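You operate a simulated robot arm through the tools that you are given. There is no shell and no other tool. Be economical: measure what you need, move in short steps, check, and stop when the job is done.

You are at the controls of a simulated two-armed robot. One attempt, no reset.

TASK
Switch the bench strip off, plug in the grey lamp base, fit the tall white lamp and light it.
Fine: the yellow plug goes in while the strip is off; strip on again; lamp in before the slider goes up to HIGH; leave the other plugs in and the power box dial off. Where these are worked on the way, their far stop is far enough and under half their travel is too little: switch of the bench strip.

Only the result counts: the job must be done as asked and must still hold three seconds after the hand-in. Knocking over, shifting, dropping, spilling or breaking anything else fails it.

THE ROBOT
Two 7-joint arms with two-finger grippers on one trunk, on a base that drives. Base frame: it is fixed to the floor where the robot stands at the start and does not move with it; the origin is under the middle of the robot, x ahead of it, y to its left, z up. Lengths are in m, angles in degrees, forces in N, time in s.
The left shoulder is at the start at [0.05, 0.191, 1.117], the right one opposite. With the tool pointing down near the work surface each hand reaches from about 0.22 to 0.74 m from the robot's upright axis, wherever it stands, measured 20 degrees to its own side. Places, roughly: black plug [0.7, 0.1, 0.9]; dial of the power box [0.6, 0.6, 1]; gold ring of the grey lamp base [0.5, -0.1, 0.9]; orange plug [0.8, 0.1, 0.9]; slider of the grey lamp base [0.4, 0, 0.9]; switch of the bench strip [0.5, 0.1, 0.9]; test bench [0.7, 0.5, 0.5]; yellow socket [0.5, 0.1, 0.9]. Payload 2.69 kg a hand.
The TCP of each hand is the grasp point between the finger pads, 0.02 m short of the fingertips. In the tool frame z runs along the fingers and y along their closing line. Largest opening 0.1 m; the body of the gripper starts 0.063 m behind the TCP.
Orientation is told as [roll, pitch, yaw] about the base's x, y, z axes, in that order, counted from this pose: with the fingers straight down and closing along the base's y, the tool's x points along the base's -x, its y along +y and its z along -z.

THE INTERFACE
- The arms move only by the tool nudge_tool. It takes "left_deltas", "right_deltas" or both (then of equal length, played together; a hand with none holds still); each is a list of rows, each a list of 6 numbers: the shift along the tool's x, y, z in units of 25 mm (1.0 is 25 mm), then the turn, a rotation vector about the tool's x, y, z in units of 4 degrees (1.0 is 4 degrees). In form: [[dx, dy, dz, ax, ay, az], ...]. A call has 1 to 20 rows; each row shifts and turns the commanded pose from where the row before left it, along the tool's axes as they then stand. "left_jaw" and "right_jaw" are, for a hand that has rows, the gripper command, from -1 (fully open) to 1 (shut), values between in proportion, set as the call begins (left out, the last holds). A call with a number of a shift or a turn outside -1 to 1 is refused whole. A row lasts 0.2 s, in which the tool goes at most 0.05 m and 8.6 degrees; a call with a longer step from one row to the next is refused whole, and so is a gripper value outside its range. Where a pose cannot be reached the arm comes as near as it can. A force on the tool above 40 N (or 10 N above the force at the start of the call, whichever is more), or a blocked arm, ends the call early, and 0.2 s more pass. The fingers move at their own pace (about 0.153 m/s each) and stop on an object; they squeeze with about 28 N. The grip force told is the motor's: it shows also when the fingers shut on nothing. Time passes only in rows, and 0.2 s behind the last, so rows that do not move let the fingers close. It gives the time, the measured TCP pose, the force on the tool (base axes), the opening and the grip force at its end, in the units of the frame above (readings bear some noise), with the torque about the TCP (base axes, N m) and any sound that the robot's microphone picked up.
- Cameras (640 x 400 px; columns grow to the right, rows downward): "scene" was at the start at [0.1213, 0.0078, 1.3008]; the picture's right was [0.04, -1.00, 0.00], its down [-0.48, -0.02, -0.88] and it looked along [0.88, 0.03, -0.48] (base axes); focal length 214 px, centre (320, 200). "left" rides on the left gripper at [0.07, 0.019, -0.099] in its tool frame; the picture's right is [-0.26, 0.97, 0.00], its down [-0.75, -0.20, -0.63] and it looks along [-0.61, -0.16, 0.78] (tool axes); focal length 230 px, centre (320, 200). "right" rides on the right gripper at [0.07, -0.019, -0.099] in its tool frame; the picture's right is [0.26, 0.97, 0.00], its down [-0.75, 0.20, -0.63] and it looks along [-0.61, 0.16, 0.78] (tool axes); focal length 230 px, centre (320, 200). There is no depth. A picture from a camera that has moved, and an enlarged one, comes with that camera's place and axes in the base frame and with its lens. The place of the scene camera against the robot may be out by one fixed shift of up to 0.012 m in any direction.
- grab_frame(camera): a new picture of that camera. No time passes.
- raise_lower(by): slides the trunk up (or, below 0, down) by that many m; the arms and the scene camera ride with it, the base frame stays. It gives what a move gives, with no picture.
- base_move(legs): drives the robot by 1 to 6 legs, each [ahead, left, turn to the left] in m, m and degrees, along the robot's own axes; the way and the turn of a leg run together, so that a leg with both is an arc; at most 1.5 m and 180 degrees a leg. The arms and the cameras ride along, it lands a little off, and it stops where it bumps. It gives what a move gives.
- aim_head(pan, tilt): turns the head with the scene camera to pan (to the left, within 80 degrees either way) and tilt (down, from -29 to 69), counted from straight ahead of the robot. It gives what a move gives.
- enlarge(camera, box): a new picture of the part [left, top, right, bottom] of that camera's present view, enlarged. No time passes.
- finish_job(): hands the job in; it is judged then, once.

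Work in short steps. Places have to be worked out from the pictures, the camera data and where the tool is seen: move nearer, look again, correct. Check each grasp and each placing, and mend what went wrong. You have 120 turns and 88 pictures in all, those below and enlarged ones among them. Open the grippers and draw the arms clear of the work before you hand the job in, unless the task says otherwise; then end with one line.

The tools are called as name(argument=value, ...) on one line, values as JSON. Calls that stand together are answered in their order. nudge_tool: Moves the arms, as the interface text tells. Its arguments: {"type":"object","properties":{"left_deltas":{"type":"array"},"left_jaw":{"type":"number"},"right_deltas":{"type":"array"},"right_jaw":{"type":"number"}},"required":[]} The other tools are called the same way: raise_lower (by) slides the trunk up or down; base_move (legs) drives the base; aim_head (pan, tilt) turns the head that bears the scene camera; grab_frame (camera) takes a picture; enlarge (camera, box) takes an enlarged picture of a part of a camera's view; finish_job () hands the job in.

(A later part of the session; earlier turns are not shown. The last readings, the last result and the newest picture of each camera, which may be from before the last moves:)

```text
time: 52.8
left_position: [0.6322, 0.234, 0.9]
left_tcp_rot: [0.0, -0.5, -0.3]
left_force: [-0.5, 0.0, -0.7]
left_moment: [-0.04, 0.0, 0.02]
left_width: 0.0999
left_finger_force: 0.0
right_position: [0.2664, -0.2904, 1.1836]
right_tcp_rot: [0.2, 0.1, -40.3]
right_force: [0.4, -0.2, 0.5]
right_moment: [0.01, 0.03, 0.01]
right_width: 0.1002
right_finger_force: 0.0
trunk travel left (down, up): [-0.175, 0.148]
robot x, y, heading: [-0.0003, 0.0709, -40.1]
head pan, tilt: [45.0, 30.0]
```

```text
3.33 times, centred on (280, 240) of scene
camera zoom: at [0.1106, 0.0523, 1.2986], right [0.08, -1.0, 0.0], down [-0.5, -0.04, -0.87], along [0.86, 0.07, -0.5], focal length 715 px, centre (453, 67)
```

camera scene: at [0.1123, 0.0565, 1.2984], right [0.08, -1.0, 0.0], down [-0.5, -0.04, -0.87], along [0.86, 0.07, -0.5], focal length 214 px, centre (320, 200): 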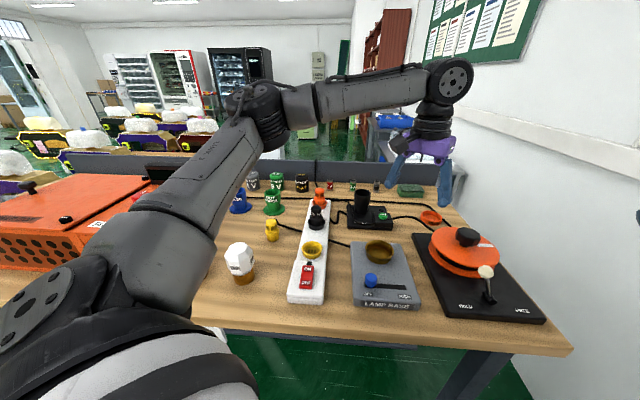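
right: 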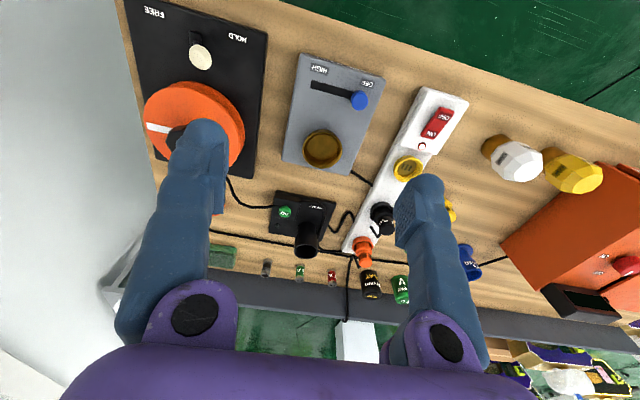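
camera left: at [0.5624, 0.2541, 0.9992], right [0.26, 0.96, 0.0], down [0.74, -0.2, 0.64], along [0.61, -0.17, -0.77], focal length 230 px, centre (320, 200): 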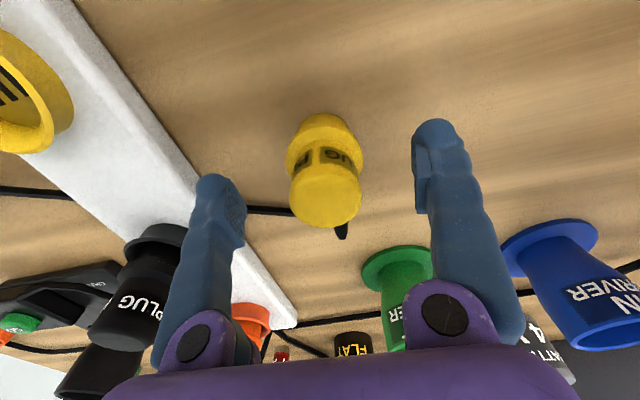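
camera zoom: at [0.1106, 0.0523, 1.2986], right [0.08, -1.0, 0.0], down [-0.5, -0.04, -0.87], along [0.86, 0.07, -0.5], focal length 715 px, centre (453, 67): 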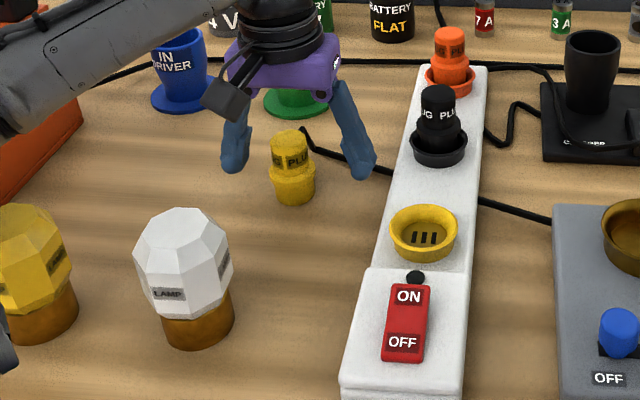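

The plug sits between the pads; I trim 5 mm forward and 2 mm left and close gently in place.

nudge_tool(left_deltas=[[-0.2, 0.1, 0, 0, 0, 0], [0, 0, 0, 0, 0, 0]])

nudge_tool(left_deltas=[[0, 0, 0, 0, 0, 0], [0, 0, 0, 0, 0, 0], [0, 0, 0, 0, 0, 0]], left_jaw=1)

grab_frame(camera="left")

```text
time: 53.4
left_position: [0.6381, 0.237, 0.898]
left_tcp_rot: [-0.2, -0.4, -0.2]
left_force: [-0.4, -0.2, 0.5]
left_moment: [0.02, -0.04, 0.01]
left_width: 0.1
left_finger_force: 0.1
right_position: [0.2659, -0.2895, 1.1835]
right_tcp_rot: [0.3, 0.1, -40.4]
right_force: [-0.2, -0.7, 0.3]
right_moment: [-0.03, -0.01, 0.02]
right_width: 0.1
right_finger_force: 0.1
trunk travel left (down, up): [-0.175, 0.148]
robot x, y, heading: [0.0051, 0.0666, -40.0]
head pan, tilt: [45.0, 30.0]
```

```text
time: 54.2
left_position: [0.6383, 0.238, 0.8987]
left_tcp_rot: [-0.2, -0.5, -0.1]
left_force: [0.4, 0.2, -0.4]
left_moment: [0.01, -0.02, 0.0]
left_width: 0.0392
left_finger_force: 27.7
right_position: [0.2646, -0.2895, 1.1837]
right_tcp_rot: [0.3, 0.0, -40.3]
right_force: [-1.1, -1.2, 0.3]
right_moment: [0.05, 0.02, 0.02]
right_width: 0.0999
right_finger_force: 0.1
trunk travel left (down, up): [-0.175, 0.148]
robot x, y, heading: [-0.0021, 0.0692, -40.0]
head pan, tilt: [45.0, 30.0]
```

```text
61 pictures are left
camera left: at [0.5671, 0.2572, 0.9984], right [0.26, 0.96, 0.0], down [0.74, -0.2, 0.64], along [0.61, -0.17, -0.77], focal length 230 px, centre (320, 200)
```

left: 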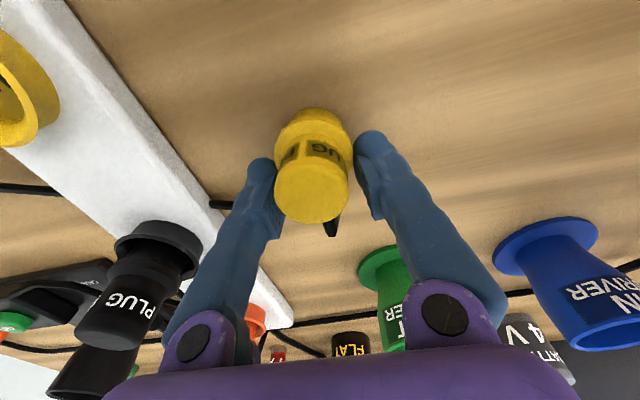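

Gripped (39 mm). Lifting 7 cm and checking.

nudge_tool(left_deltas=[[0, 0, -0.4, 0, 0, 0], [0, 0, -0.6, 0, 0, 0], [0, 0, -0.9, 0, 0, 0], [0, 0, -0.9, 0, 0, 0], [0, 0, 0, 0, 0, 0]])

grab_frame(camera="left")

enlarge(camera="scene", box=[200, 180, 360, 300])

```text
time: 55.4
left_position: [0.6376, 0.2413, 0.9691]
left_tcp_rot: [-0.3, -0.4, -0.2]
left_force: [0.1, 0.5, -0.8]
left_moment: [-0.03, -0.01, -0.02]
left_width: 0.039
left_finger_force: 27.7
right_position: [0.2691, -0.2859, 1.1849]
right_tcp_rot: [0.0, 0.0, -40.4]
right_force: [0.5, 0.1, 0.1]
right_moment: [-0.02, 0.01, 0.0]
right_width: 0.1001
right_finger_force: 0.0
trunk travel left (down, up): [-0.175, 0.148]
robot x, y, heading: [-0.0011, 0.0698, -39.9]
head pan, tilt: [45.0, 30.0]
```

```text
60 pictures are left
camera left: at [0.568, 0.2609, 1.0682], right [0.26, 0.97, 0.0], down [0.75, -0.2, 0.64], along [0.61, -0.17, -0.77], focal length 230 px, centre (320, 200)
```

left: 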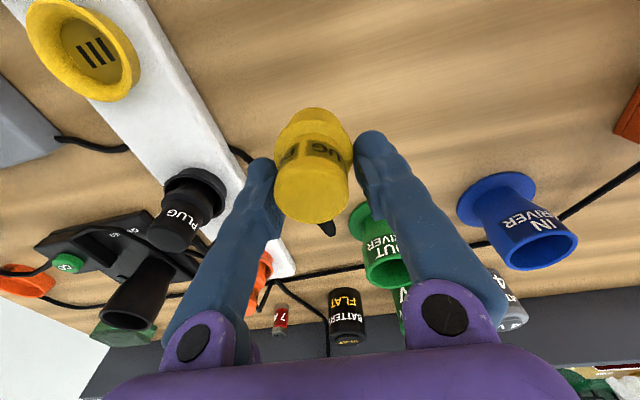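

```text
3.33 times, centred on (280, 240) of scene
camera zoom: at [0.1125, 0.0567, 1.2984], right [0.08, -1.0, 0.0], down [-0.5, -0.04, -0.87], along [0.86, 0.07, -0.5], focal length 715 px, centre (453, 67)
```

zoom: 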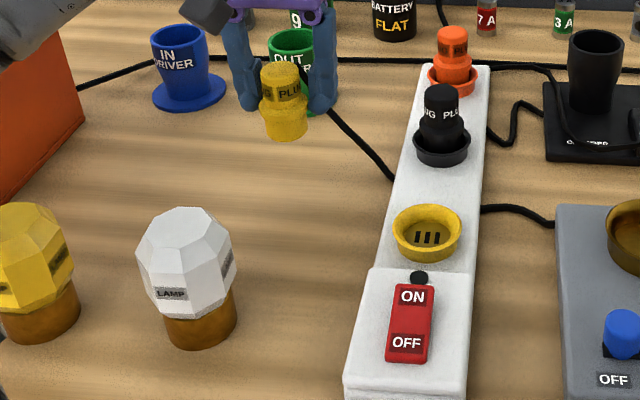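

Plug is up with its cord following. Moving it over the socket at about [0.549, 0.106].

nudge_tool(left_deltas=[[0.5, -0.77, 0, 0, 0, 0], [0.5, -0.77, 0, 0, 0, 0], [0.5, -0.77, 0, 0, 0, 0], [0.5, -0.77, 0, 0, 0, 0], [0.5, -0.77, 0, 0, 0, 0], [0.5, -0.77, 0, 0, 0, 0], [0.5, -0.77, 0, 0, 0, 0], [0, 0, 0, 0, 0, 0]])

grab_frame(camera="left")

enlarge(camera="scene", box=[240, 180, 400, 300])

```text
time: 57.2
left_position: [0.5506, 0.1059, 0.9679]
left_tcp_rot: [-0.2, -0.5, -0.3]
left_force: [-0.1, 0.0, -0.2]
left_moment: [0.02, -0.02, -0.01]
left_width: 0.0388
left_finger_force: 27.5
right_position: [0.2678, -0.2855, 1.1847]
right_tcp_rot: [0.2, 0.0, -40.3]
right_force: [0.0, -0.8, -0.3]
right_moment: [-0.02, 0.01, -0.01]
right_width: 0.1001
right_finger_force: 0.0
trunk travel left (down, up): [-0.175, 0.148]
robot x, y, heading: [-0.001, 0.0703, -40.2]
head pan, tilt: [45.0, 30.0]
```

```text
58 pictures are left
camera left: at [0.4804, 0.1252, 1.0664], right [0.26, 0.97, 0.0], down [0.75, -0.2, 0.64], along [0.61, -0.17, -0.77], focal length 230 px, centre (320, 200)
```

left: 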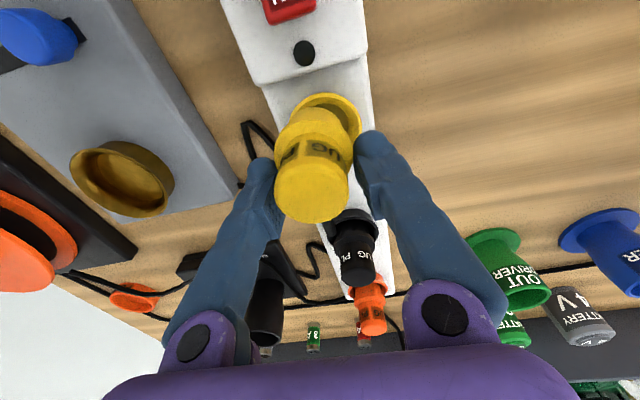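

```text
3.33 times, centred on (320, 240) of scene
camera zoom: at [0.1124, 0.0568, 1.2984], right [0.08, -1.0, 0.0], down [-0.5, -0.04, -0.87], along [0.86, 0.07, -0.5], focal length 715 px, centre (320, 67)
```

zoom: 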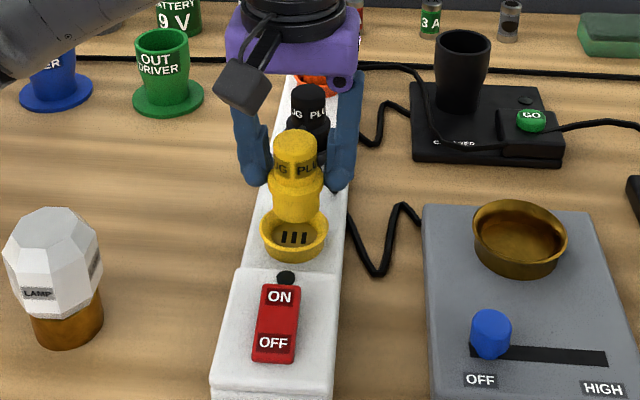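

The plug looks a few mm too far right of the socket (both views). I shift 5 mm left, come down 2 cm and look again.

nudge_tool(left_deltas=[[0, 0.2, 0.2, 0, 0, 0], [0, 0, 0.3, 0, 0, 0], [0, 0, 0.3, 0, 0, 0], [0, 0, 0, 0, 0, 0]])

enlarge(camera="left", box=[220, 50, 420, 220])

enlarge(camera="scene", box=[270, 190, 370, 270])

```text
time: 58.2
left_position: [0.5507, 0.1112, 0.9477]
left_tcp_rot: [-0.4, -0.3, -0.4]
left_force: [0.8, -0.8, -1.2]
left_moment: [-0.03, -0.04, -0.02]
left_width: 0.0388
left_finger_force: 28.1
right_position: [0.269, -0.2864, 1.1848]
right_tcp_rot: [0.1, 0.0, -40.3]
right_force: [-1.0, 0.3, -0.8]
right_moment: [-0.03, -0.02, 0.03]
right_width: 0.1002
right_finger_force: 0.0
trunk travel left (down, up): [-0.175, 0.148]
robot x, y, heading: [-0.0021, 0.067, -40.4]
head pan, tilt: [45.0, 30.0]
```

```text
2.35 times, centred on (320, 135) of left
camera zoom: at [0.4801, 0.1308, 1.0469], right [0.26, 0.96, 0.0], down [0.75, -0.2, 0.64], along [0.61, -0.17, -0.77], focal length 541 px, centre (320, 353)
```

zoom: 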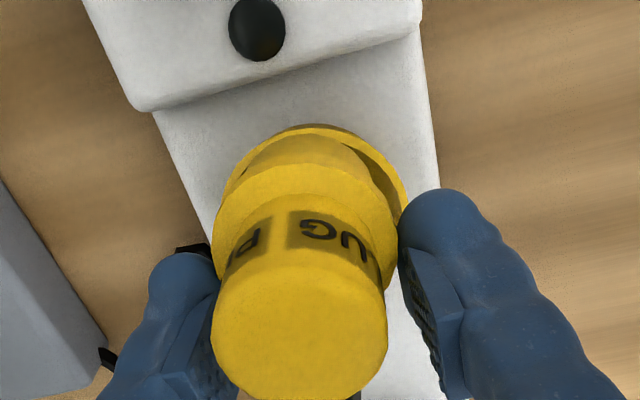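

```text
5.00 times, centred on (320, 230) of scene
camera zoom: at [0.1123, 0.0565, 1.2984], right [0.08, -1.0, 0.0], down [-0.5, -0.04, -0.87], along [0.86, 0.07, -0.5], focal length 1072 px, centre (320, 50)
```

zoom: 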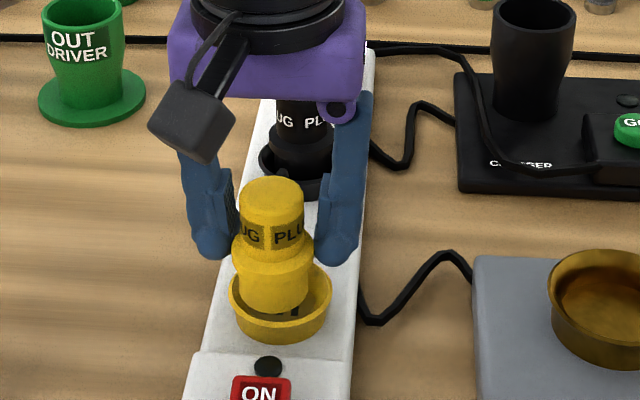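

Both views suggest the plug should go ~5 mm forward and ~2 mm right; the ring is roomy. I correct and lower slowly, with force watching.

nudge_tool(left_deltas=[[-0.2, -0.08, 0, 0, 0, 0], [0, 0, 0.15, 0, 0, 0], [0, 0, 0.15, 0, 0, 0], [0, 0, 0.15, 0, 0, 0], [0, 0, 0, 0, 0, 0]])

enlarge(camera="left", box=[220, 50, 420, 220])

enlarge(camera="scene", box=[270, 190, 370, 270])

```text
time: 59.4
left_position: [0.5564, 0.1088, 0.9374]
left_tcp_rot: [-0.4, -0.6, -0.2]
left_force: [1.4, 0.1, 18.4]
left_moment: [0.04, 0.46, 0.02]
left_width: 0.0384
left_finger_force: 27.4
right_position: [0.2656, -0.2857, 1.1858]
right_tcp_rot: [0.1, -0.1, -40.3]
right_force: [0.6, 0.5, -0.1]
right_moment: [0.0, 0.01, 0.0]
right_width: 0.1
right_finger_force: 0.1
trunk travel left (down, up): [-0.175, 0.148]
robot x, y, heading: [0.0013, 0.072, -40.3]
head pan, tilt: [45.0, 30.0]
```

```text
2.35 times, centred on (320, 135) of left
camera zoom: at [0.485, 0.1292, 1.0374], right [0.26, 0.97, -0.01], down [0.74, -0.2, 0.64], along [0.62, -0.17, -0.77], focal length 541 px, centre (320, 353)
```

zoom: 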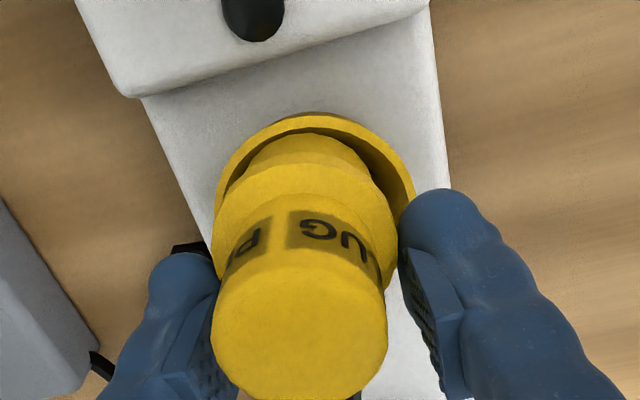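

```text
5.00 times, centred on (320, 230) of scene
camera zoom: at [0.1108, 0.0565, 1.2989], right [0.08, -1.0, 0.0], down [-0.5, -0.04, -0.87], along [0.86, 0.07, -0.5], focal length 1072 px, centre (320, 50)
```

zoom: 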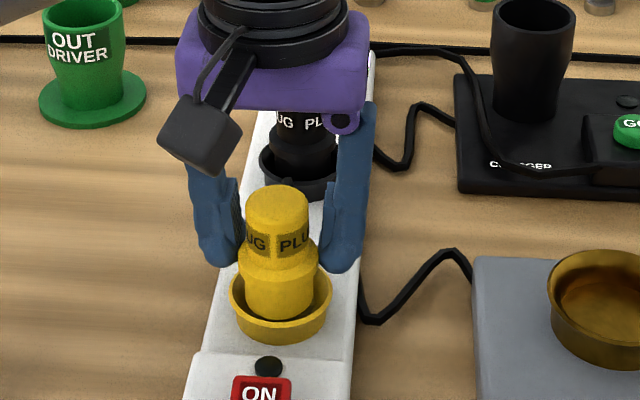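

Contact: 18 N upward with a moment that puts it at the plug's near edge, so the plug must go a bit further forward. I lift 4 mm, shift 4 mm forward and try again.

nudge_tool(left_deltas=[[0, 0, -0.2, 0, 0, 0], [-0.16, 0, 0, 0, 0, 0], [0, 0, 0.1, 0, 0, 0], [0, 0, 0.1, 0, 0, 0], [0, 0, 0.1, 0, 0, 0], [0, 0, 0, 0, 0, 0]])

```text
time: 60.8
left_position: [0.5603, 0.1098, 0.9343]
left_tcp_rot: [-0.4, -0.5, -0.2]
left_force: [-0.6, 0.6, 0.1]
left_moment: [0.04, 0.02, -0.01]
left_width: 0.0387
left_finger_force: 27.8
right_position: [0.2678, -0.2871, 1.184]
right_tcp_rot: [0.0, 0.0, -40.3]
right_force: [-0.5, -0.5, 0.2]
right_moment: [-0.01, 0.02, 0.0]
right_width: 0.1
right_finger_force: 0.0
trunk travel left (down, up): [-0.175, 0.148]
robot x, y, heading: [0.0011, 0.0725, -40.3]
head pan, tilt: [45.0, 30.0]
```

It slid in freely past the contact height. Continuing down slowly.

nudge_tool(left_deltas=[[0, 0, 0.12, 0, 0, 0], [0, 0, 0.12, 0, 0, 0], [0, 0, 0.12, 0, 0, 0], [0, 0, 0.12, 0, 0, 0], [0, 0, 0, 0, 0, 0]])

enlarge(camera="left", box=[220, 50, 420, 220])

enlarge(camera="scene", box=[270, 190, 370, 270])

```text
time: 62.0
left_position: [0.5602, 0.1085, 0.9242]
left_tcp_rot: [-0.5, -0.8, 0.0]
left_force: [8.9, 1.7, 28.8]
left_moment: [0.14, 0.29, -0.04]
left_width: 0.0386
left_finger_force: 28.0
right_position: [0.2655, -0.2864, 1.1851]
right_tcp_rot: [0.1, -0.1, -40.3]
right_force: [-0.3, 0.2, 0.3]
right_moment: [-0.06, 0.01, -0.01]
right_width: 0.0999
right_finger_force: 0.0
trunk travel left (down, up): [-0.175, 0.148]
robot x, y, heading: [-0.0001, 0.0728, -40.5]
head pan, tilt: [45.0, 30.0]
```

```text
2.35 times, centred on (320, 135) of left
camera zoom: at [0.4892, 0.1289, 1.0236], right [0.26, 0.97, -0.01], down [0.74, -0.2, 0.64], along [0.62, -0.17, -0.77], focal length 541 px, centre (320, 353)
```

zoom: 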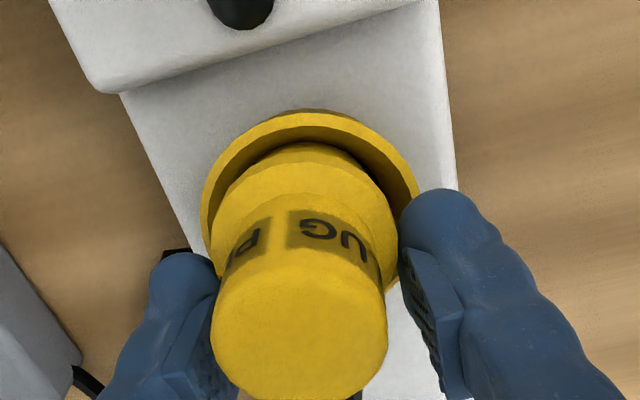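

```text
5.00 times, centred on (320, 230) of scene
camera zoom: at [0.1106, 0.0567, 1.299], right [0.08, -1.0, 0.0], down [-0.5, -0.04, -0.87], along [0.86, 0.07, -0.5], focal length 1072 px, centre (320, 50)
```

zoom: 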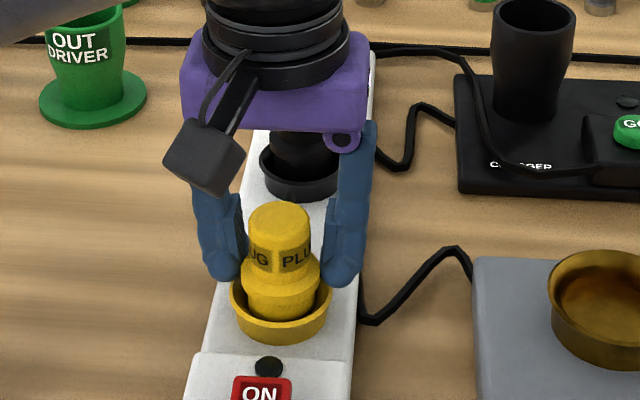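

Nearly in; force pushes it forward (+x). I ease 2 mm forward and press on.

nudge_tool(left_deltas=[[-0.1, 0, 0, 0, 0, 0], [0, 0, 0, 0, 0, 0]])

nudge_tool(left_deltas=[[0, 0, 0.08, 0, 0, 0], [0, 0, 0.08, 0, 0, 0], [0, 0, 0, 0, 0, 0]])

```text
time: 62.6
left_position: [0.5612, 0.1096, 0.9239]
left_tcp_rot: [-0.4, -0.6, -0.3]
left_force: [-0.6, 2.6, 32.3]
left_moment: [0.1, 0.52, -0.05]
left_width: 0.0385
left_finger_force: 28.0
right_position: [0.2645, -0.2858, 1.1851]
right_tcp_rot: [0.1, -0.1, -40.3]
right_force: [-0.9, 0.3, -0.4]
right_moment: [0.01, 0.0, -0.02]
right_width: 0.1
right_finger_force: 0.0
trunk travel left (down, up): [-0.175, 0.148]
robot x, y, heading: [0.0004, 0.073, -39.9]
head pan, tilt: [45.0, 30.0]
```

```text
time: 63.4
left_position: [0.5631, 0.1086, 0.9191]
left_tcp_rot: [-0.3, -0.4, -0.2]
left_force: [1.9, 4.8, 18.7]
left_moment: [0.32, 0.07, -0.04]
left_width: 0.0362
left_finger_force: 27.9
right_position: [0.2656, -0.2858, 1.1858]
right_tcp_rot: [0.1, -0.1, -40.3]
right_force: [-1.0, -0.3, -0.2]
right_moment: [-0.01, 0.02, -0.01]
right_width: 0.0998
right_finger_force: 0.0
trunk travel left (down, up): [-0.175, 0.148]
robot x, y, heading: [0.0025, 0.0645, -40.1]
head pan, tilt: [45.0, 30.0]
```

Moved down 5 mm more; grip width fell slightly, so I look.

enlarge(camera="left", box=[220, 50, 420, 220])

enlarge(camera="scene", box=[270, 190, 370, 270])

```text
2.35 times, centred on (320, 135) of left
camera zoom: at [0.4911, 0.1291, 1.0179], right [0.26, 0.97, 0.0], down [0.74, -0.2, 0.64], along [0.61, -0.17, -0.77], focal length 541 px, centre (320, 353)
```

zoom: 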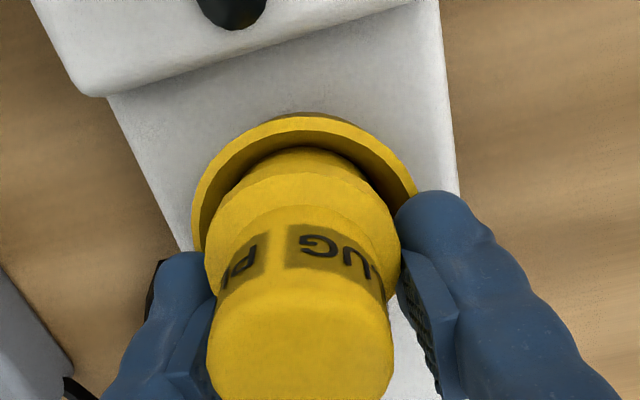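

```text
5.00 times, centred on (320, 230) of scene
camera zoom: at [0.1106, 0.0569, 1.2985], right [0.08, -1.0, 0.0], down [-0.5, -0.04, -0.87], along [0.86, 0.07, -0.5], focal length 1072 px, centre (320, 50)
```

zoom: 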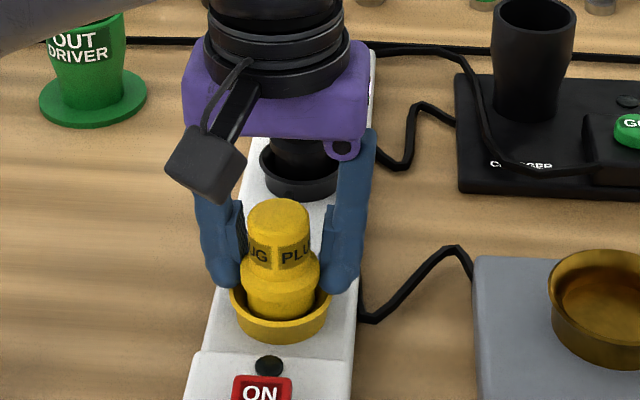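

Comparing drop (first contact 0.938, bottom contact 0.925) and the picture, the plug seems to stand on the socket floor and the pads slipped. I release, lift away and inspect.

nudge_tool(left_deltas=[[0, 0, 0, 0, 0, 0], [0, 0, 0, 0, 0, 0]], left_jaw=-0.4)

nudge_tool(left_deltas=[[0, 0, -0.6, 0, 0, 0], [0, 0, -0.8, 0, 0, 0], [0, 0, -0.9, 0, 0, 0], [0.5, 0, -0.9, 0, 0, 0], [0.9, 0, 0, 0, 0, 0], [0.9, 0, 0, 0, 0, 0], [0, 0, 0, 0, 0, 0]])

enlarge(camera="left", box=[200, 80, 440, 280])

enlarge(camera="scene", box=[260, 170, 380, 280])

```text
time: 64.0
left_position: [0.5615, 0.1075, 0.9177]
left_tcp_rot: [-0.3, -0.2, -0.3]
left_force: [-0.2, -0.9, -0.2]
left_moment: [0.0, 0.01, -0.01]
left_width: 0.07
left_finger_force: 0.0
right_position: [0.2681, -0.2867, 1.1852]
right_tcp_rot: [0.1, 0.0, -40.3]
right_force: [-0.4, 0.1, -0.1]
right_moment: [-0.03, 0.0, 0.0]
right_width: 0.1
right_finger_force: 0.1
trunk travel left (down, up): [-0.175, 0.148]
robot x, y, heading: [0.0011, 0.072, -40.2]
head pan, tilt: [45.0, 30.0]
```

```text
time: 65.6
left_position: [0.5046, 0.11, 0.9988]
left_tcp_rot: [-0.4, -0.4, -0.2]
left_force: [-0.5, -0.5, -0.6]
left_moment: [0.0, -0.03, -0.04]
left_width: 0.0702
left_finger_force: 0.1
right_position: [0.2687, -0.2875, 1.1852]
right_tcp_rot: [0.1, 0.0, -40.3]
right_force: [-0.1, -1.3, -0.2]
right_moment: [0.01, -0.03, 0.01]
right_width: 0.1002
right_finger_force: 0.0
trunk travel left (down, up): [-0.175, 0.148]
robot x, y, heading: [0.0013, 0.072, -40.4]
head pan, tilt: [45.0, 30.0]
```

```text
2.00 times, centred on (320, 180) of left
camera zoom: at [0.4335, 0.1296, 1.0975], right [0.26, 0.96, 0.0], down [0.75, -0.2, 0.64], along [0.61, -0.17, -0.77], focal length 460 px, centre (320, 240)
```

zoom: 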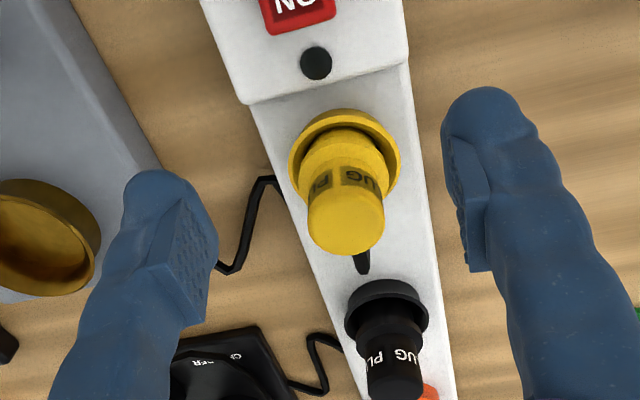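

```text
3.64 times, centred on (320, 225) of scene
camera zoom: at [0.1124, 0.0566, 1.2984], right [0.08, -1.0, 0.0], down [-0.5, -0.04, -0.87], along [0.86, 0.07, -0.5], focal length 780 px, centre (320, 109)
```

zoom: 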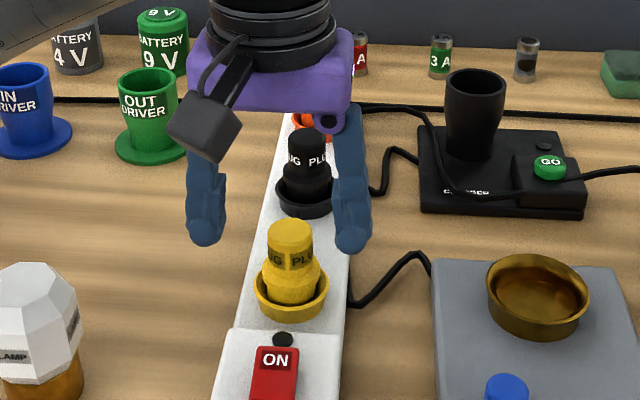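

It sticks out like the seated black plug (58 vs 61 mm above the ring). To be sure, I press gently on its top with closed fingers.

nudge_tool(left_deltas=[[-0.65, -0.04, 0, 0, 0, 0], [-0.65, 0, 0, 0, 0, 0], [-0.65, 0, 0, 0, 0, 0], [0, 0, 0.3, 0, 0, 0], [0, 0, 0.2, 0, 0, 0], [0, 0, 0, 0, 0, 0]], left_jaw=1)

nudge_tool(left_deltas=[[0, 0, 0.15, 0, 0, 0], [0, 0, 0.15, 0, 0, 0], [0, 0, 0.15, 0, 0, 0], [0, 0, 0.15, 0, 0, 0], [0, 0, 0.15, 0, 0, 0], [0, 0, 0.15, 0, 0, 0], [0, 0, 0.15, 0, 0, 0], [0, 0, 0.15, 0, 0, 0]])

```text
time: 67.0
left_position: [0.5538, 0.1095, 0.9853]
left_tcp_rot: [-0.2, -0.4, -0.4]
left_force: [0.6, -0.4, 0.4]
left_moment: [0.02, -0.03, 0.0]
left_width: 0.0
left_finger_force: 28.2
right_position: [0.268, -0.2873, 1.1852]
right_tcp_rot: [0.1, 0.0, -40.3]
right_force: [-0.3, 0.2, -1.4]
right_moment: [0.05, -0.02, -0.06]
right_width: 0.1001
right_finger_force: 0.1
trunk travel left (down, up): [-0.175, 0.148]
robot x, y, heading: [0.0027, 0.072, -40.4]
head pan, tilt: [45.0, 30.0]
```

```text
time: 68.7
left_position: [0.5528, 0.1087, 0.9655]
left_tcp_rot: [-1.1, -1.3, -0.1]
left_force: [-4.2, 1.5, 21.9]
left_moment: [0.1, 0.26, 0.0]
left_width: 0.0061
left_finger_force: 28.3
right_position: [0.267, -0.2851, 1.1851]
right_tcp_rot: [0.1, -0.1, -40.2]
right_force: [0.1, 0.5, 0.5]
right_moment: [0.0, 0.02, 0.0]
right_width: 0.1
right_finger_force: 0.1
trunk travel left (down, up): [-0.175, 0.148]
robot x, y, heading: [0.0027, 0.0679, -40.2]
head pan, tilt: [45.0, 30.0]
stopped in row 8 (left hand): the force on the tool passed its limit at 44 N (the readings are from after the stop); the commanded pose is now the measured one
```

The plug top is firm at z≈0.945, i.e. plug bottom at the socket floor: seated. Now rise and go above the ON end of the switch at [0.474, 0.110].

nudge_tool(left_deltas=[[0, 0, -0.6, 0, 0, 0], [0, 0, -0.8, 0, 0, 0], [0.8, 0, 0, 0, 0, 0], [0.8, 0, 0, 0, 0, 0], [0.8, 0, 0, 0, 0, 0], [0.75, 0.05, 0, 0, 0, 0], [0, 0, 0.8, 0, 0, 0], [0, 0, 0.8, 0, 0, 0], [0, 0, 0, 0, 0, 0]])

grab_frame(camera="left")

enlarge(camera="scene", box=[240, 180, 400, 300])

```text
time: 70.7
left_position: [0.4751, 0.1089, 0.9551]
left_tcp_rot: [-0.9, -0.8, -0.1]
left_force: [0.1, 0.6, -0.6]
left_moment: [0.02, 0.02, -0.01]
left_width: 0.0003
left_finger_force: 27.8
right_position: [0.2677, -0.2862, 1.1848]
right_tcp_rot: [0.1, 0.0, -40.3]
right_force: [0.4, -0.5, 0.6]
right_moment: [-0.04, 0.0, 0.0]
right_width: 0.1001
right_finger_force: 0.2
trunk travel left (down, up): [-0.175, 0.148]
robot x, y, heading: [0.0028, 0.0705, -40.2]
head pan, tilt: [45.0, 30.0]
```

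```text
46 pictures are left
camera left: at [0.4041, 0.129, 1.0534], right [0.26, 0.97, -0.01], down [0.74, -0.19, 0.64], along [0.62, -0.17, -0.76], focal length 230 px, centre (320, 200)
```

left: 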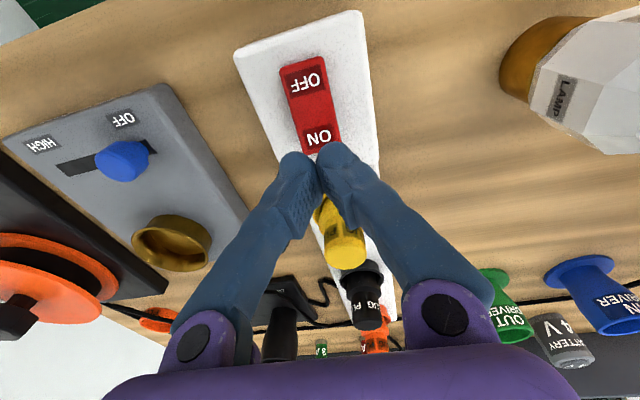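

```text
3.33 times, centred on (320, 240) of scene
camera zoom: at [0.1123, 0.0566, 1.2984], right [0.08, -1.0, 0.0], down [-0.5, -0.04, -0.87], along [0.86, 0.07, -0.5], focal length 715 px, centre (320, 67)
```

zoom: 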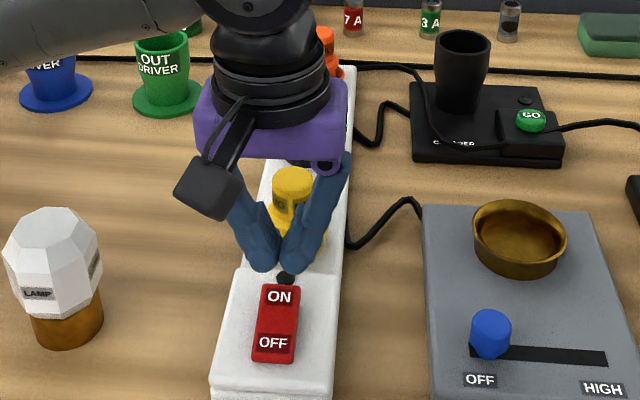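

ON label at [0.4715, 0.108]; the tip is right over that end. Pressing.

nudge_tool(left_deltas=[[0.1, 0, 0.4, 0, 0, 0], [0, 0, 0.4, 0, 0, 0], [0, 0, 0.2, 0, 0, 0], [0, 0, 0.2, 0, 0, 0], [0, 0, 0.2, 0, 0, 0], [0, 0, 0.2, 0, 0, 0], [0, 0, 0.2, 0, 0, 0], [0, 0, 0.2, 0, 0, 0]])

nudge_tool(left_deltas=[[0, 0, -0.8, 0, 0, 0], [0, 0, -0.9, 0, 0, 0], [0, 0.5, -0.9, -0.2, 0.2, 0], [0, 0.9, -0.9, 0, 0, 0], [0, 0.9, 0, 0, 0, 0], [0, 0.9, 0, 0, 0, 0], [0, 0, 0, 0, 0, 0]])

enlarge(camera="scene", box=[220, 180, 400, 310])

grab_frame(camera="left")

```text
time: 72.2
left_position: [0.4756, 0.1083, 0.9189]
left_tcp_rot: [-1.3, -1.6, 0.0]
left_force: [-4.6, 2.7, 23.7]
left_moment: [0.17, 0.25, -0.13]
left_width: 0.0001
left_finger_force: 29.3
right_position: [0.2665, -0.2863, 1.1865]
right_tcp_rot: [0.1, -0.1, -40.2]
right_force: [-0.6, -0.3, -0.6]
right_moment: [-0.03, 0.0, 0.02]
right_width: 0.0999
right_finger_force: 0.0
trunk travel left (down, up): [-0.175, 0.148]
robot x, y, heading: [-0.0002, 0.0671, -40.1]
head pan, tilt: [45.0, 30.0]
stopped in row 7 (left hand): the force on the tool passed its limit at 49 N (the readings are from after the stop); the commanded pose is now the measured one
```

```text
time: 73.8
left_position: [0.475, 0.1894, 1.0004]
left_tcp_rot: [-0.3, -0.5, -0.1]
left_force: [-0.3, -0.4, 0.0]
left_moment: [0.0, 0.01, 0.0]
left_width: 0.0
left_finger_force: 29.5
right_position: [0.269, -0.2873, 1.1836]
right_tcp_rot: [0.1, 0.1, -40.3]
right_force: [-0.3, -0.4, 0.2]
right_moment: [0.01, 0.0, 0.0]
right_width: 0.0998
right_finger_force: 0.0
trunk travel left (down, up): [-0.175, 0.148]
robot x, y, heading: [0.0011, 0.0714, -40.2]
head pan, tilt: [45.0, 30.0]
```

```text
3.08 times, centred on (310, 245) of scene
camera zoom: at [0.1127, 0.0566, 1.2983], right [0.08, -1.0, 0.0], down [-0.5, -0.04, -0.87], along [0.86, 0.07, -0.5], focal length 660 px, centre (351, 62)
```

zoom: 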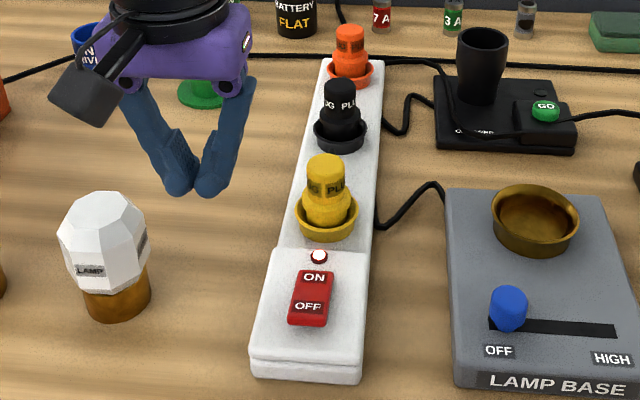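

```text
43 pictures are left
camera left: at [0.4035, 0.2097, 1.1005], right [0.26, 0.97, 0.0], down [0.74, -0.2, 0.64], along [0.62, -0.17, -0.77], focal length 230 px, centre (320, 200)
```

left: 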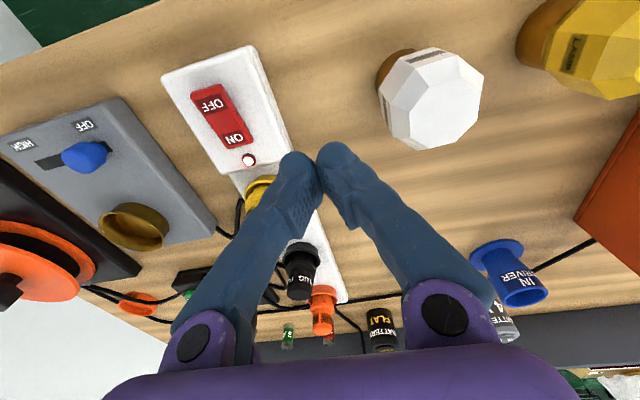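

Strip is on again (indicator lit) with the yellow plug seated. Next the white lamp at about [0.464, 0.267]; I move back a bit with jaws open and look from closer.

nudge_tool(left_deltas=[[0.8, 0.8, -0.8, 0, 0, 0], [0.8, 0.8, -0.8, 0, 0, 0], [0.5, 0.8, -0.4, 0, 0, 0], [0, 0.6, 0, 0, 0, 0], [0, 0, 0, 0, 0, 0]], left_jaw=-1)

grab_frame(camera="left")

enlarge(camera="scene", box=[190, 210, 310, 310])

```text
time: 75.0
left_position: [0.4225, 0.2654, 1.0518]
left_tcp_rot: [-0.3, -0.7, 0.0]
left_force: [0.5, -1.5, 0.0]
left_moment: [0.02, -0.02, -0.05]
left_width: 0.0998
left_finger_force: 0.1
right_position: [0.2669, -0.2867, 1.1847]
right_tcp_rot: [0.1, 0.0, -40.2]
right_force: [0.5, 0.6, -0.5]
right_moment: [0.0, -0.04, 0.0]
right_width: 0.0998
right_finger_force: 0.0
trunk travel left (down, up): [-0.175, 0.148]
robot x, y, heading: [0.0051, 0.0724, -40.1]
head pan, tilt: [45.0, 30.0]
```

```text
42 pictures are left
camera left: at [0.3514, 0.2849, 1.151], right [0.26, 0.97, 0.0], down [0.74, -0.2, 0.64], along [0.62, -0.17, -0.77], focal length 230 px, centre (320, 200)
```

left: 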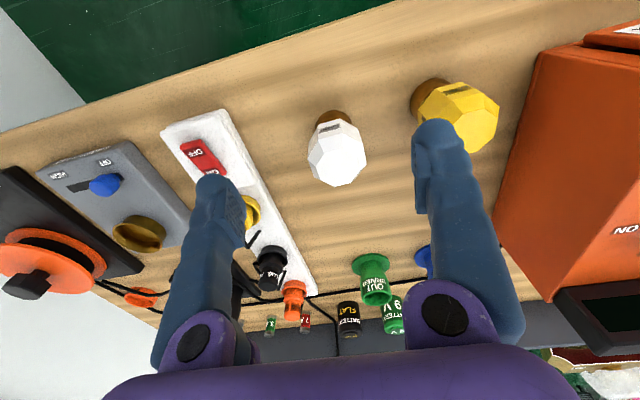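

```text
4.00 times, centred on (250, 260) of scene
camera zoom: at [0.1123, 0.0567, 1.2984], right [0.08, -1.0, 0.0], down [-0.5, -0.04, -0.87], along [0.86, 0.07, -0.5], focal length 858 px, centre (600, -40)
```

zoom: 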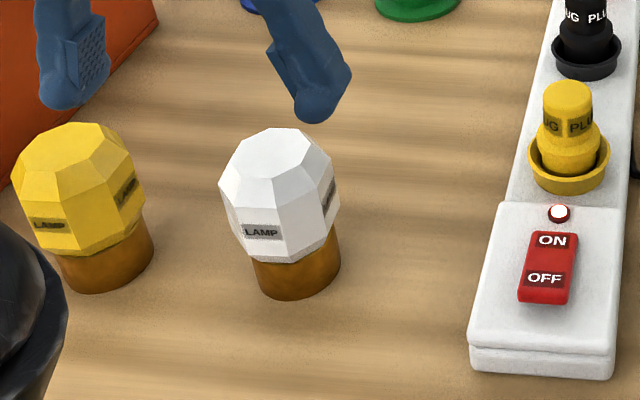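

Enlarging the lamp from the hand camera to find its facet orientation.

enlarge(camera="left", box=[280, 90, 400, 200])

```text
3.64 times, centred on (340, 145) of left
camera zoom: at [0.3514, 0.2849, 1.151], right [0.26, 0.97, 0.0], down [0.74, -0.2, 0.64], along [0.62, -0.17, -0.77], focal length 837 px, centre (247, 400)
```

zoom: 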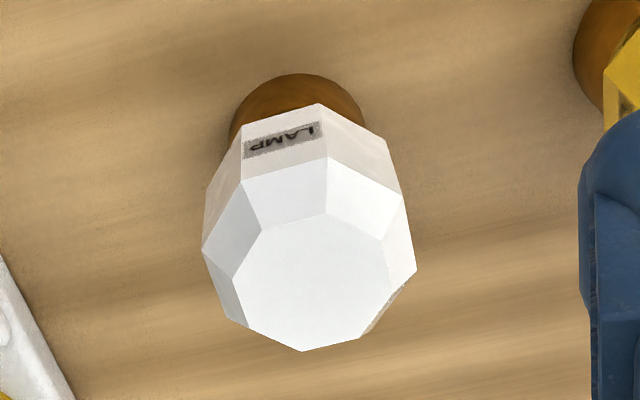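

The lamp's label facet runs along y within ~1°, so yaw 0 fits: closing on facets facing ±y. Moving above at [0.470, 0.268, 0.99].

nudge_tool(left_deltas=[[-0.8, 0.1, 0, 0, 0, 0], [-0.8, 0, 0.4, 0, 0, 0], [-0.3, 0, 0.8, 0, 0, 0], [0, 0, 0.8, 0, 0, 0], [0, 0, 0.4, 0, 0, 0], [0, 0, 0, 0, 0, 0]])

grab_frame(camera="left")

enlarge(camera="scene", box=[190, 210, 310, 310])

```text
time: 76.4
left_position: [0.4705, 0.2702, 0.9947]
left_tcp_rot: [-0.4, -0.6, 0.0]
left_force: [0.6, 0.0, 0.2]
left_moment: [-0.02, 0.0, 0.0]
left_width: 0.1
left_finger_force: 0.1
right_position: [0.2675, -0.2864, 1.1841]
right_tcp_rot: [0.1, 0.0, -40.1]
right_force: [-0.3, 0.4, -0.6]
right_moment: [0.01, 0.03, 0.03]
right_width: 0.1
right_finger_force: 0.0
trunk travel left (down, up): [-0.175, 0.148]
robot x, y, heading: [0.0018, 0.0713, -40.2]
head pan, tilt: [45.0, 30.0]
```

```text
39 pictures are left
camera left: at [0.3992, 0.2877, 1.0926], right [0.26, 0.97, 0.0], down [0.74, -0.2, 0.64], along [0.62, -0.17, -0.77], focal length 230 px, centre (320, 200)
```

left: 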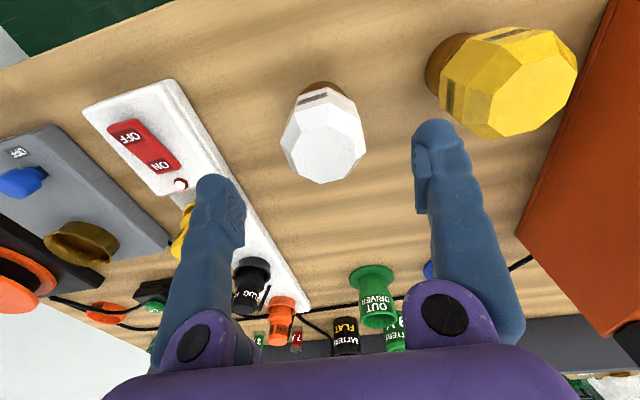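

```text
4.00 times, centred on (250, 260) of scene
camera zoom: at [0.1123, 0.0568, 1.2984], right [0.08, -1.0, 0.0], down [-0.5, -0.04, -0.87], along [0.86, 0.07, -0.5], focal length 858 px, centre (600, -40)
```

zoom: 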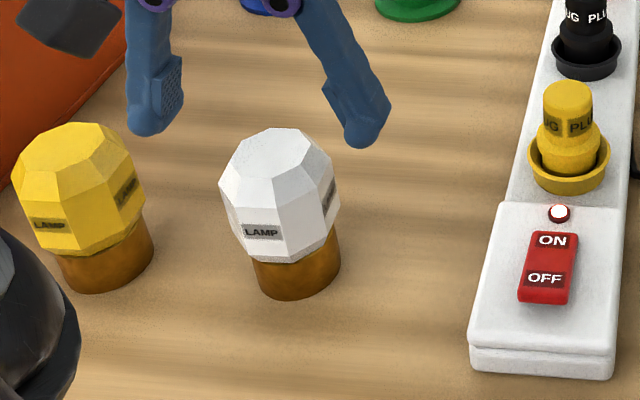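

Lamp axis about [0.470, 0.274]. Descending around it to TCP z≈0.922.

nudge_tool(left_deltas=[[0, 0.14, 0.4, 0, 0, 0], [0, 0, 0.6, 0, 0, 0], [0, 0, 0.6, 0, 0, 0], [0, 0, 0.6, 0, 0, 0], [0, 0, 0.6, 0, 0, 0], [0, 0, 0.1, 0, 0, 0], [0, 0, 0, 0, 0, 0]])

grab_frame(camera="left")

enlarge(camera="scene", box=[190, 210, 310, 310])

```text
time: 78.0
left_position: [0.4718, 0.271, 0.9194]
left_tcp_rot: [-0.3, -0.6, 0.0]
left_force: [0.4, 0.2, 0.7]
left_moment: [0.04, -0.02, -0.05]
left_width: 0.1
left_finger_force: 0.0
right_position: [0.2674, -0.2854, 1.1849]
right_tcp_rot: [0.1, 0.1, -40.1]
right_force: [0.0, 0.1, 0.6]
right_moment: [0.01, 0.04, -0.01]
right_width: 0.0998
right_finger_force: 0.0
trunk travel left (down, up): [-0.175, 0.148]
robot x, y, heading: [0.0058, 0.0687, -40.0]
head pan, tilt: [45.0, 30.0]
```

```text
37 pictures are left
camera left: at [0.4012, 0.2904, 1.0186], right [0.26, 0.97, 0.0], down [0.74, -0.2, 0.64], along [0.62, -0.17, -0.77], focal length 230 px, centre (320, 200)
```

left: 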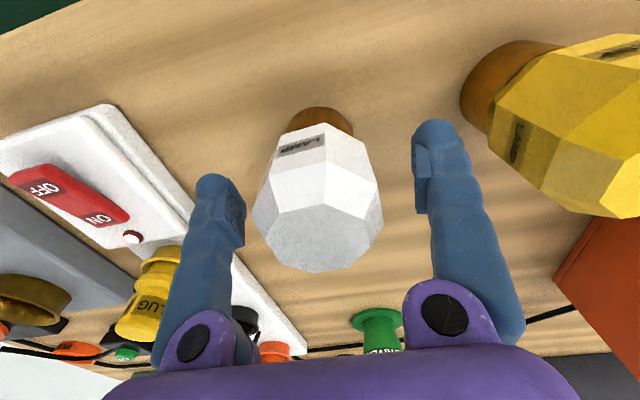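

```text
4.00 times, centred on (250, 260) of scene
camera zoom: at [0.1123, 0.0568, 1.2984], right [0.08, -1.0, 0.0], down [-0.5, -0.04, -0.87], along [0.86, 0.07, -0.5], focal length 858 px, centre (600, -40)
```

zoom: 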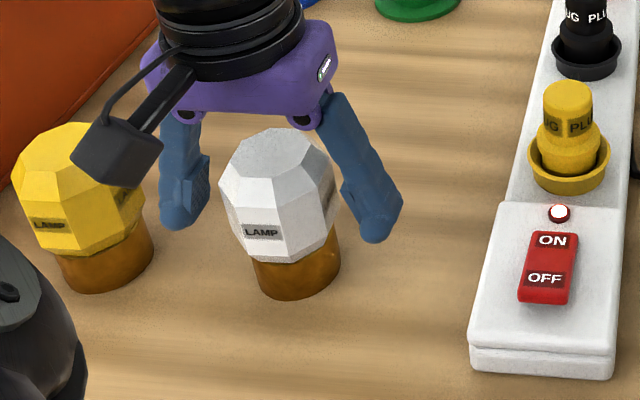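

The lamp is between the pads. Small 3 mm trim back and close.

nudge_tool(left_deltas=[[0.12, 0.04, 0, 0, 0, 0], [0, 0, 0, 0, 0, 0]])

nudge_tool(left_deltas=[[0, 0, 0, 0, 0, 0], [0, 0, 0, 0, 0, 0], [0, 0, 0, 0, 0, 0]], left_jaw=1)

grab_frame(camera="left")

```text
time: 78.6
left_position: [0.4691, 0.2726, 0.9193]
left_tcp_rot: [-0.3, -0.6, 0.0]
left_force: [0.0, 0.0, 0.4]
left_moment: [-0.01, -0.01, -0.04]
left_width: 0.1001
left_finger_force: 0.1
right_position: [0.2675, -0.2862, 1.1841]
right_tcp_rot: [0.1, 0.0, -40.3]
right_force: [-0.5, -0.8, -0.8]
right_moment: [-0.02, -0.02, -0.01]
right_width: 0.1
right_finger_force: 0.0
trunk travel left (down, up): [-0.175, 0.148]
robot x, y, heading: [-0.0005, 0.0685, -40.2]
head pan, tilt: [45.0, 30.0]
```

```text
time: 79.4
left_position: [0.4685, 0.2719, 0.9197]
left_tcp_rot: [-0.3, -0.5, -0.1]
left_force: [0.1, -1.0, 2.0]
left_moment: [0.08, -0.03, 0.01]
left_width: 0.0614
left_finger_force: 28.2
right_position: [0.2677, -0.2861, 1.1845]
right_tcp_rot: [0.1, 0.0, -40.3]
right_force: [-0.4, 0.5, -0.1]
right_moment: [0.01, 0.01, 0.0]
right_width: 0.0998
right_finger_force: 0.1
trunk travel left (down, up): [-0.175, 0.148]
robot x, y, heading: [0.0033, 0.0679, -40.4]
head pan, tilt: [45.0, 30.0]
```

```text
35 pictures are left
camera left: at [0.3978, 0.2914, 1.0189], right [0.26, 0.97, 0.0], down [0.74, -0.2, 0.64], along [0.62, -0.17, -0.77], focal length 230 px, centre (320, 200)
```

left: 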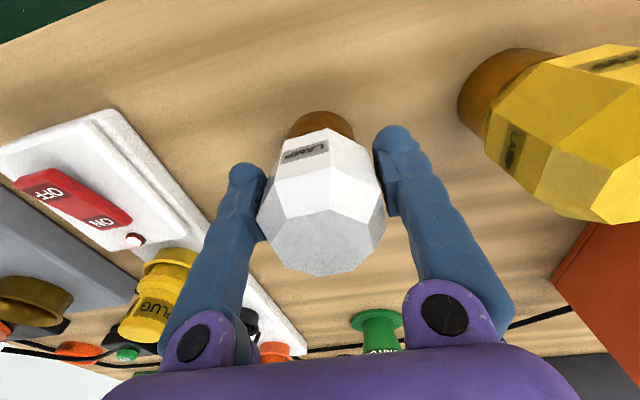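

Gripped (61 mm across flats). Lifting 13 cm.

nudge_tool(left_deltas=[[0, 0, -0.3, 0, 0, 0], [0, 0, -0.7, 0, 0, 0], [0, 0, -0.8, 0, 0, 0], [0, 0, -0.8, 0, 0, 0], [0, 0, -0.8, 0, 0, 0], [0, 0, -0.8, 0, 0, 0], [0, 0, -0.8, 0, 0, 0], [0, 0, 0, 0, 0, 0]])

enlarge(camera="scene", box=[200, 150, 420, 310])

grab_frame(camera="left")

```text
time: 81.2
left_position: [0.4681, 0.2698, 1.0448]
left_tcp_rot: [-0.3, -0.6, 0.0]
left_force: [-1.1, 0.2, -2.2]
left_moment: [0.01, 0.03, -0.05]
left_width: 0.0617
left_finger_force: 28.0
right_position: [0.2686, -0.2851, 1.186]
right_tcp_rot: [0.1, 0.0, -40.3]
right_force: [1.0, 0.8, -0.1]
right_moment: [-0.03, 0.0, 0.0]
right_width: 0.1001
right_finger_force: 0.0
trunk travel left (down, up): [-0.175, 0.148]
robot x, y, heading: [0.0057, 0.0739, -40.4]
head pan, tilt: [45.0, 30.0]
```

```text
2.50 times, centred on (310, 230) of scene
camera zoom: at [0.1125, 0.0568, 1.2984], right [0.08, -1.0, 0.0], down [-0.5, -0.04, -0.87], along [0.86, 0.07, -0.5], focal length 536 px, centre (345, 125)
```

zoom: 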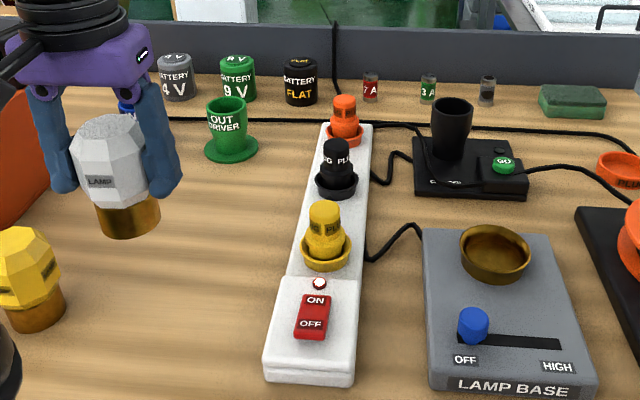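

```text
33 pictures are left
camera left: at [0.3968, 0.2904, 1.1442], right [0.26, 0.97, 0.0], down [0.74, -0.2, 0.64], along [0.62, -0.17, -0.77], focal length 230 px, centre (320, 200)
```

left: 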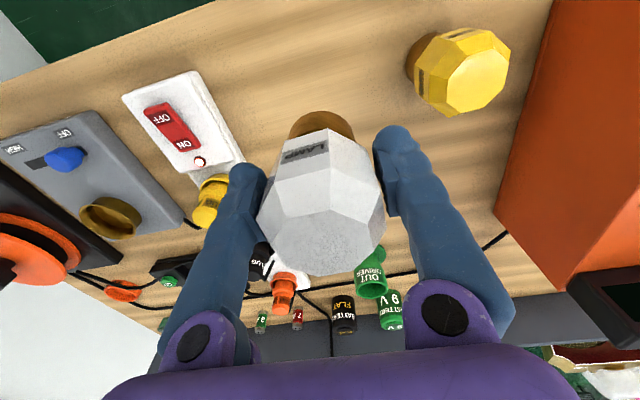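

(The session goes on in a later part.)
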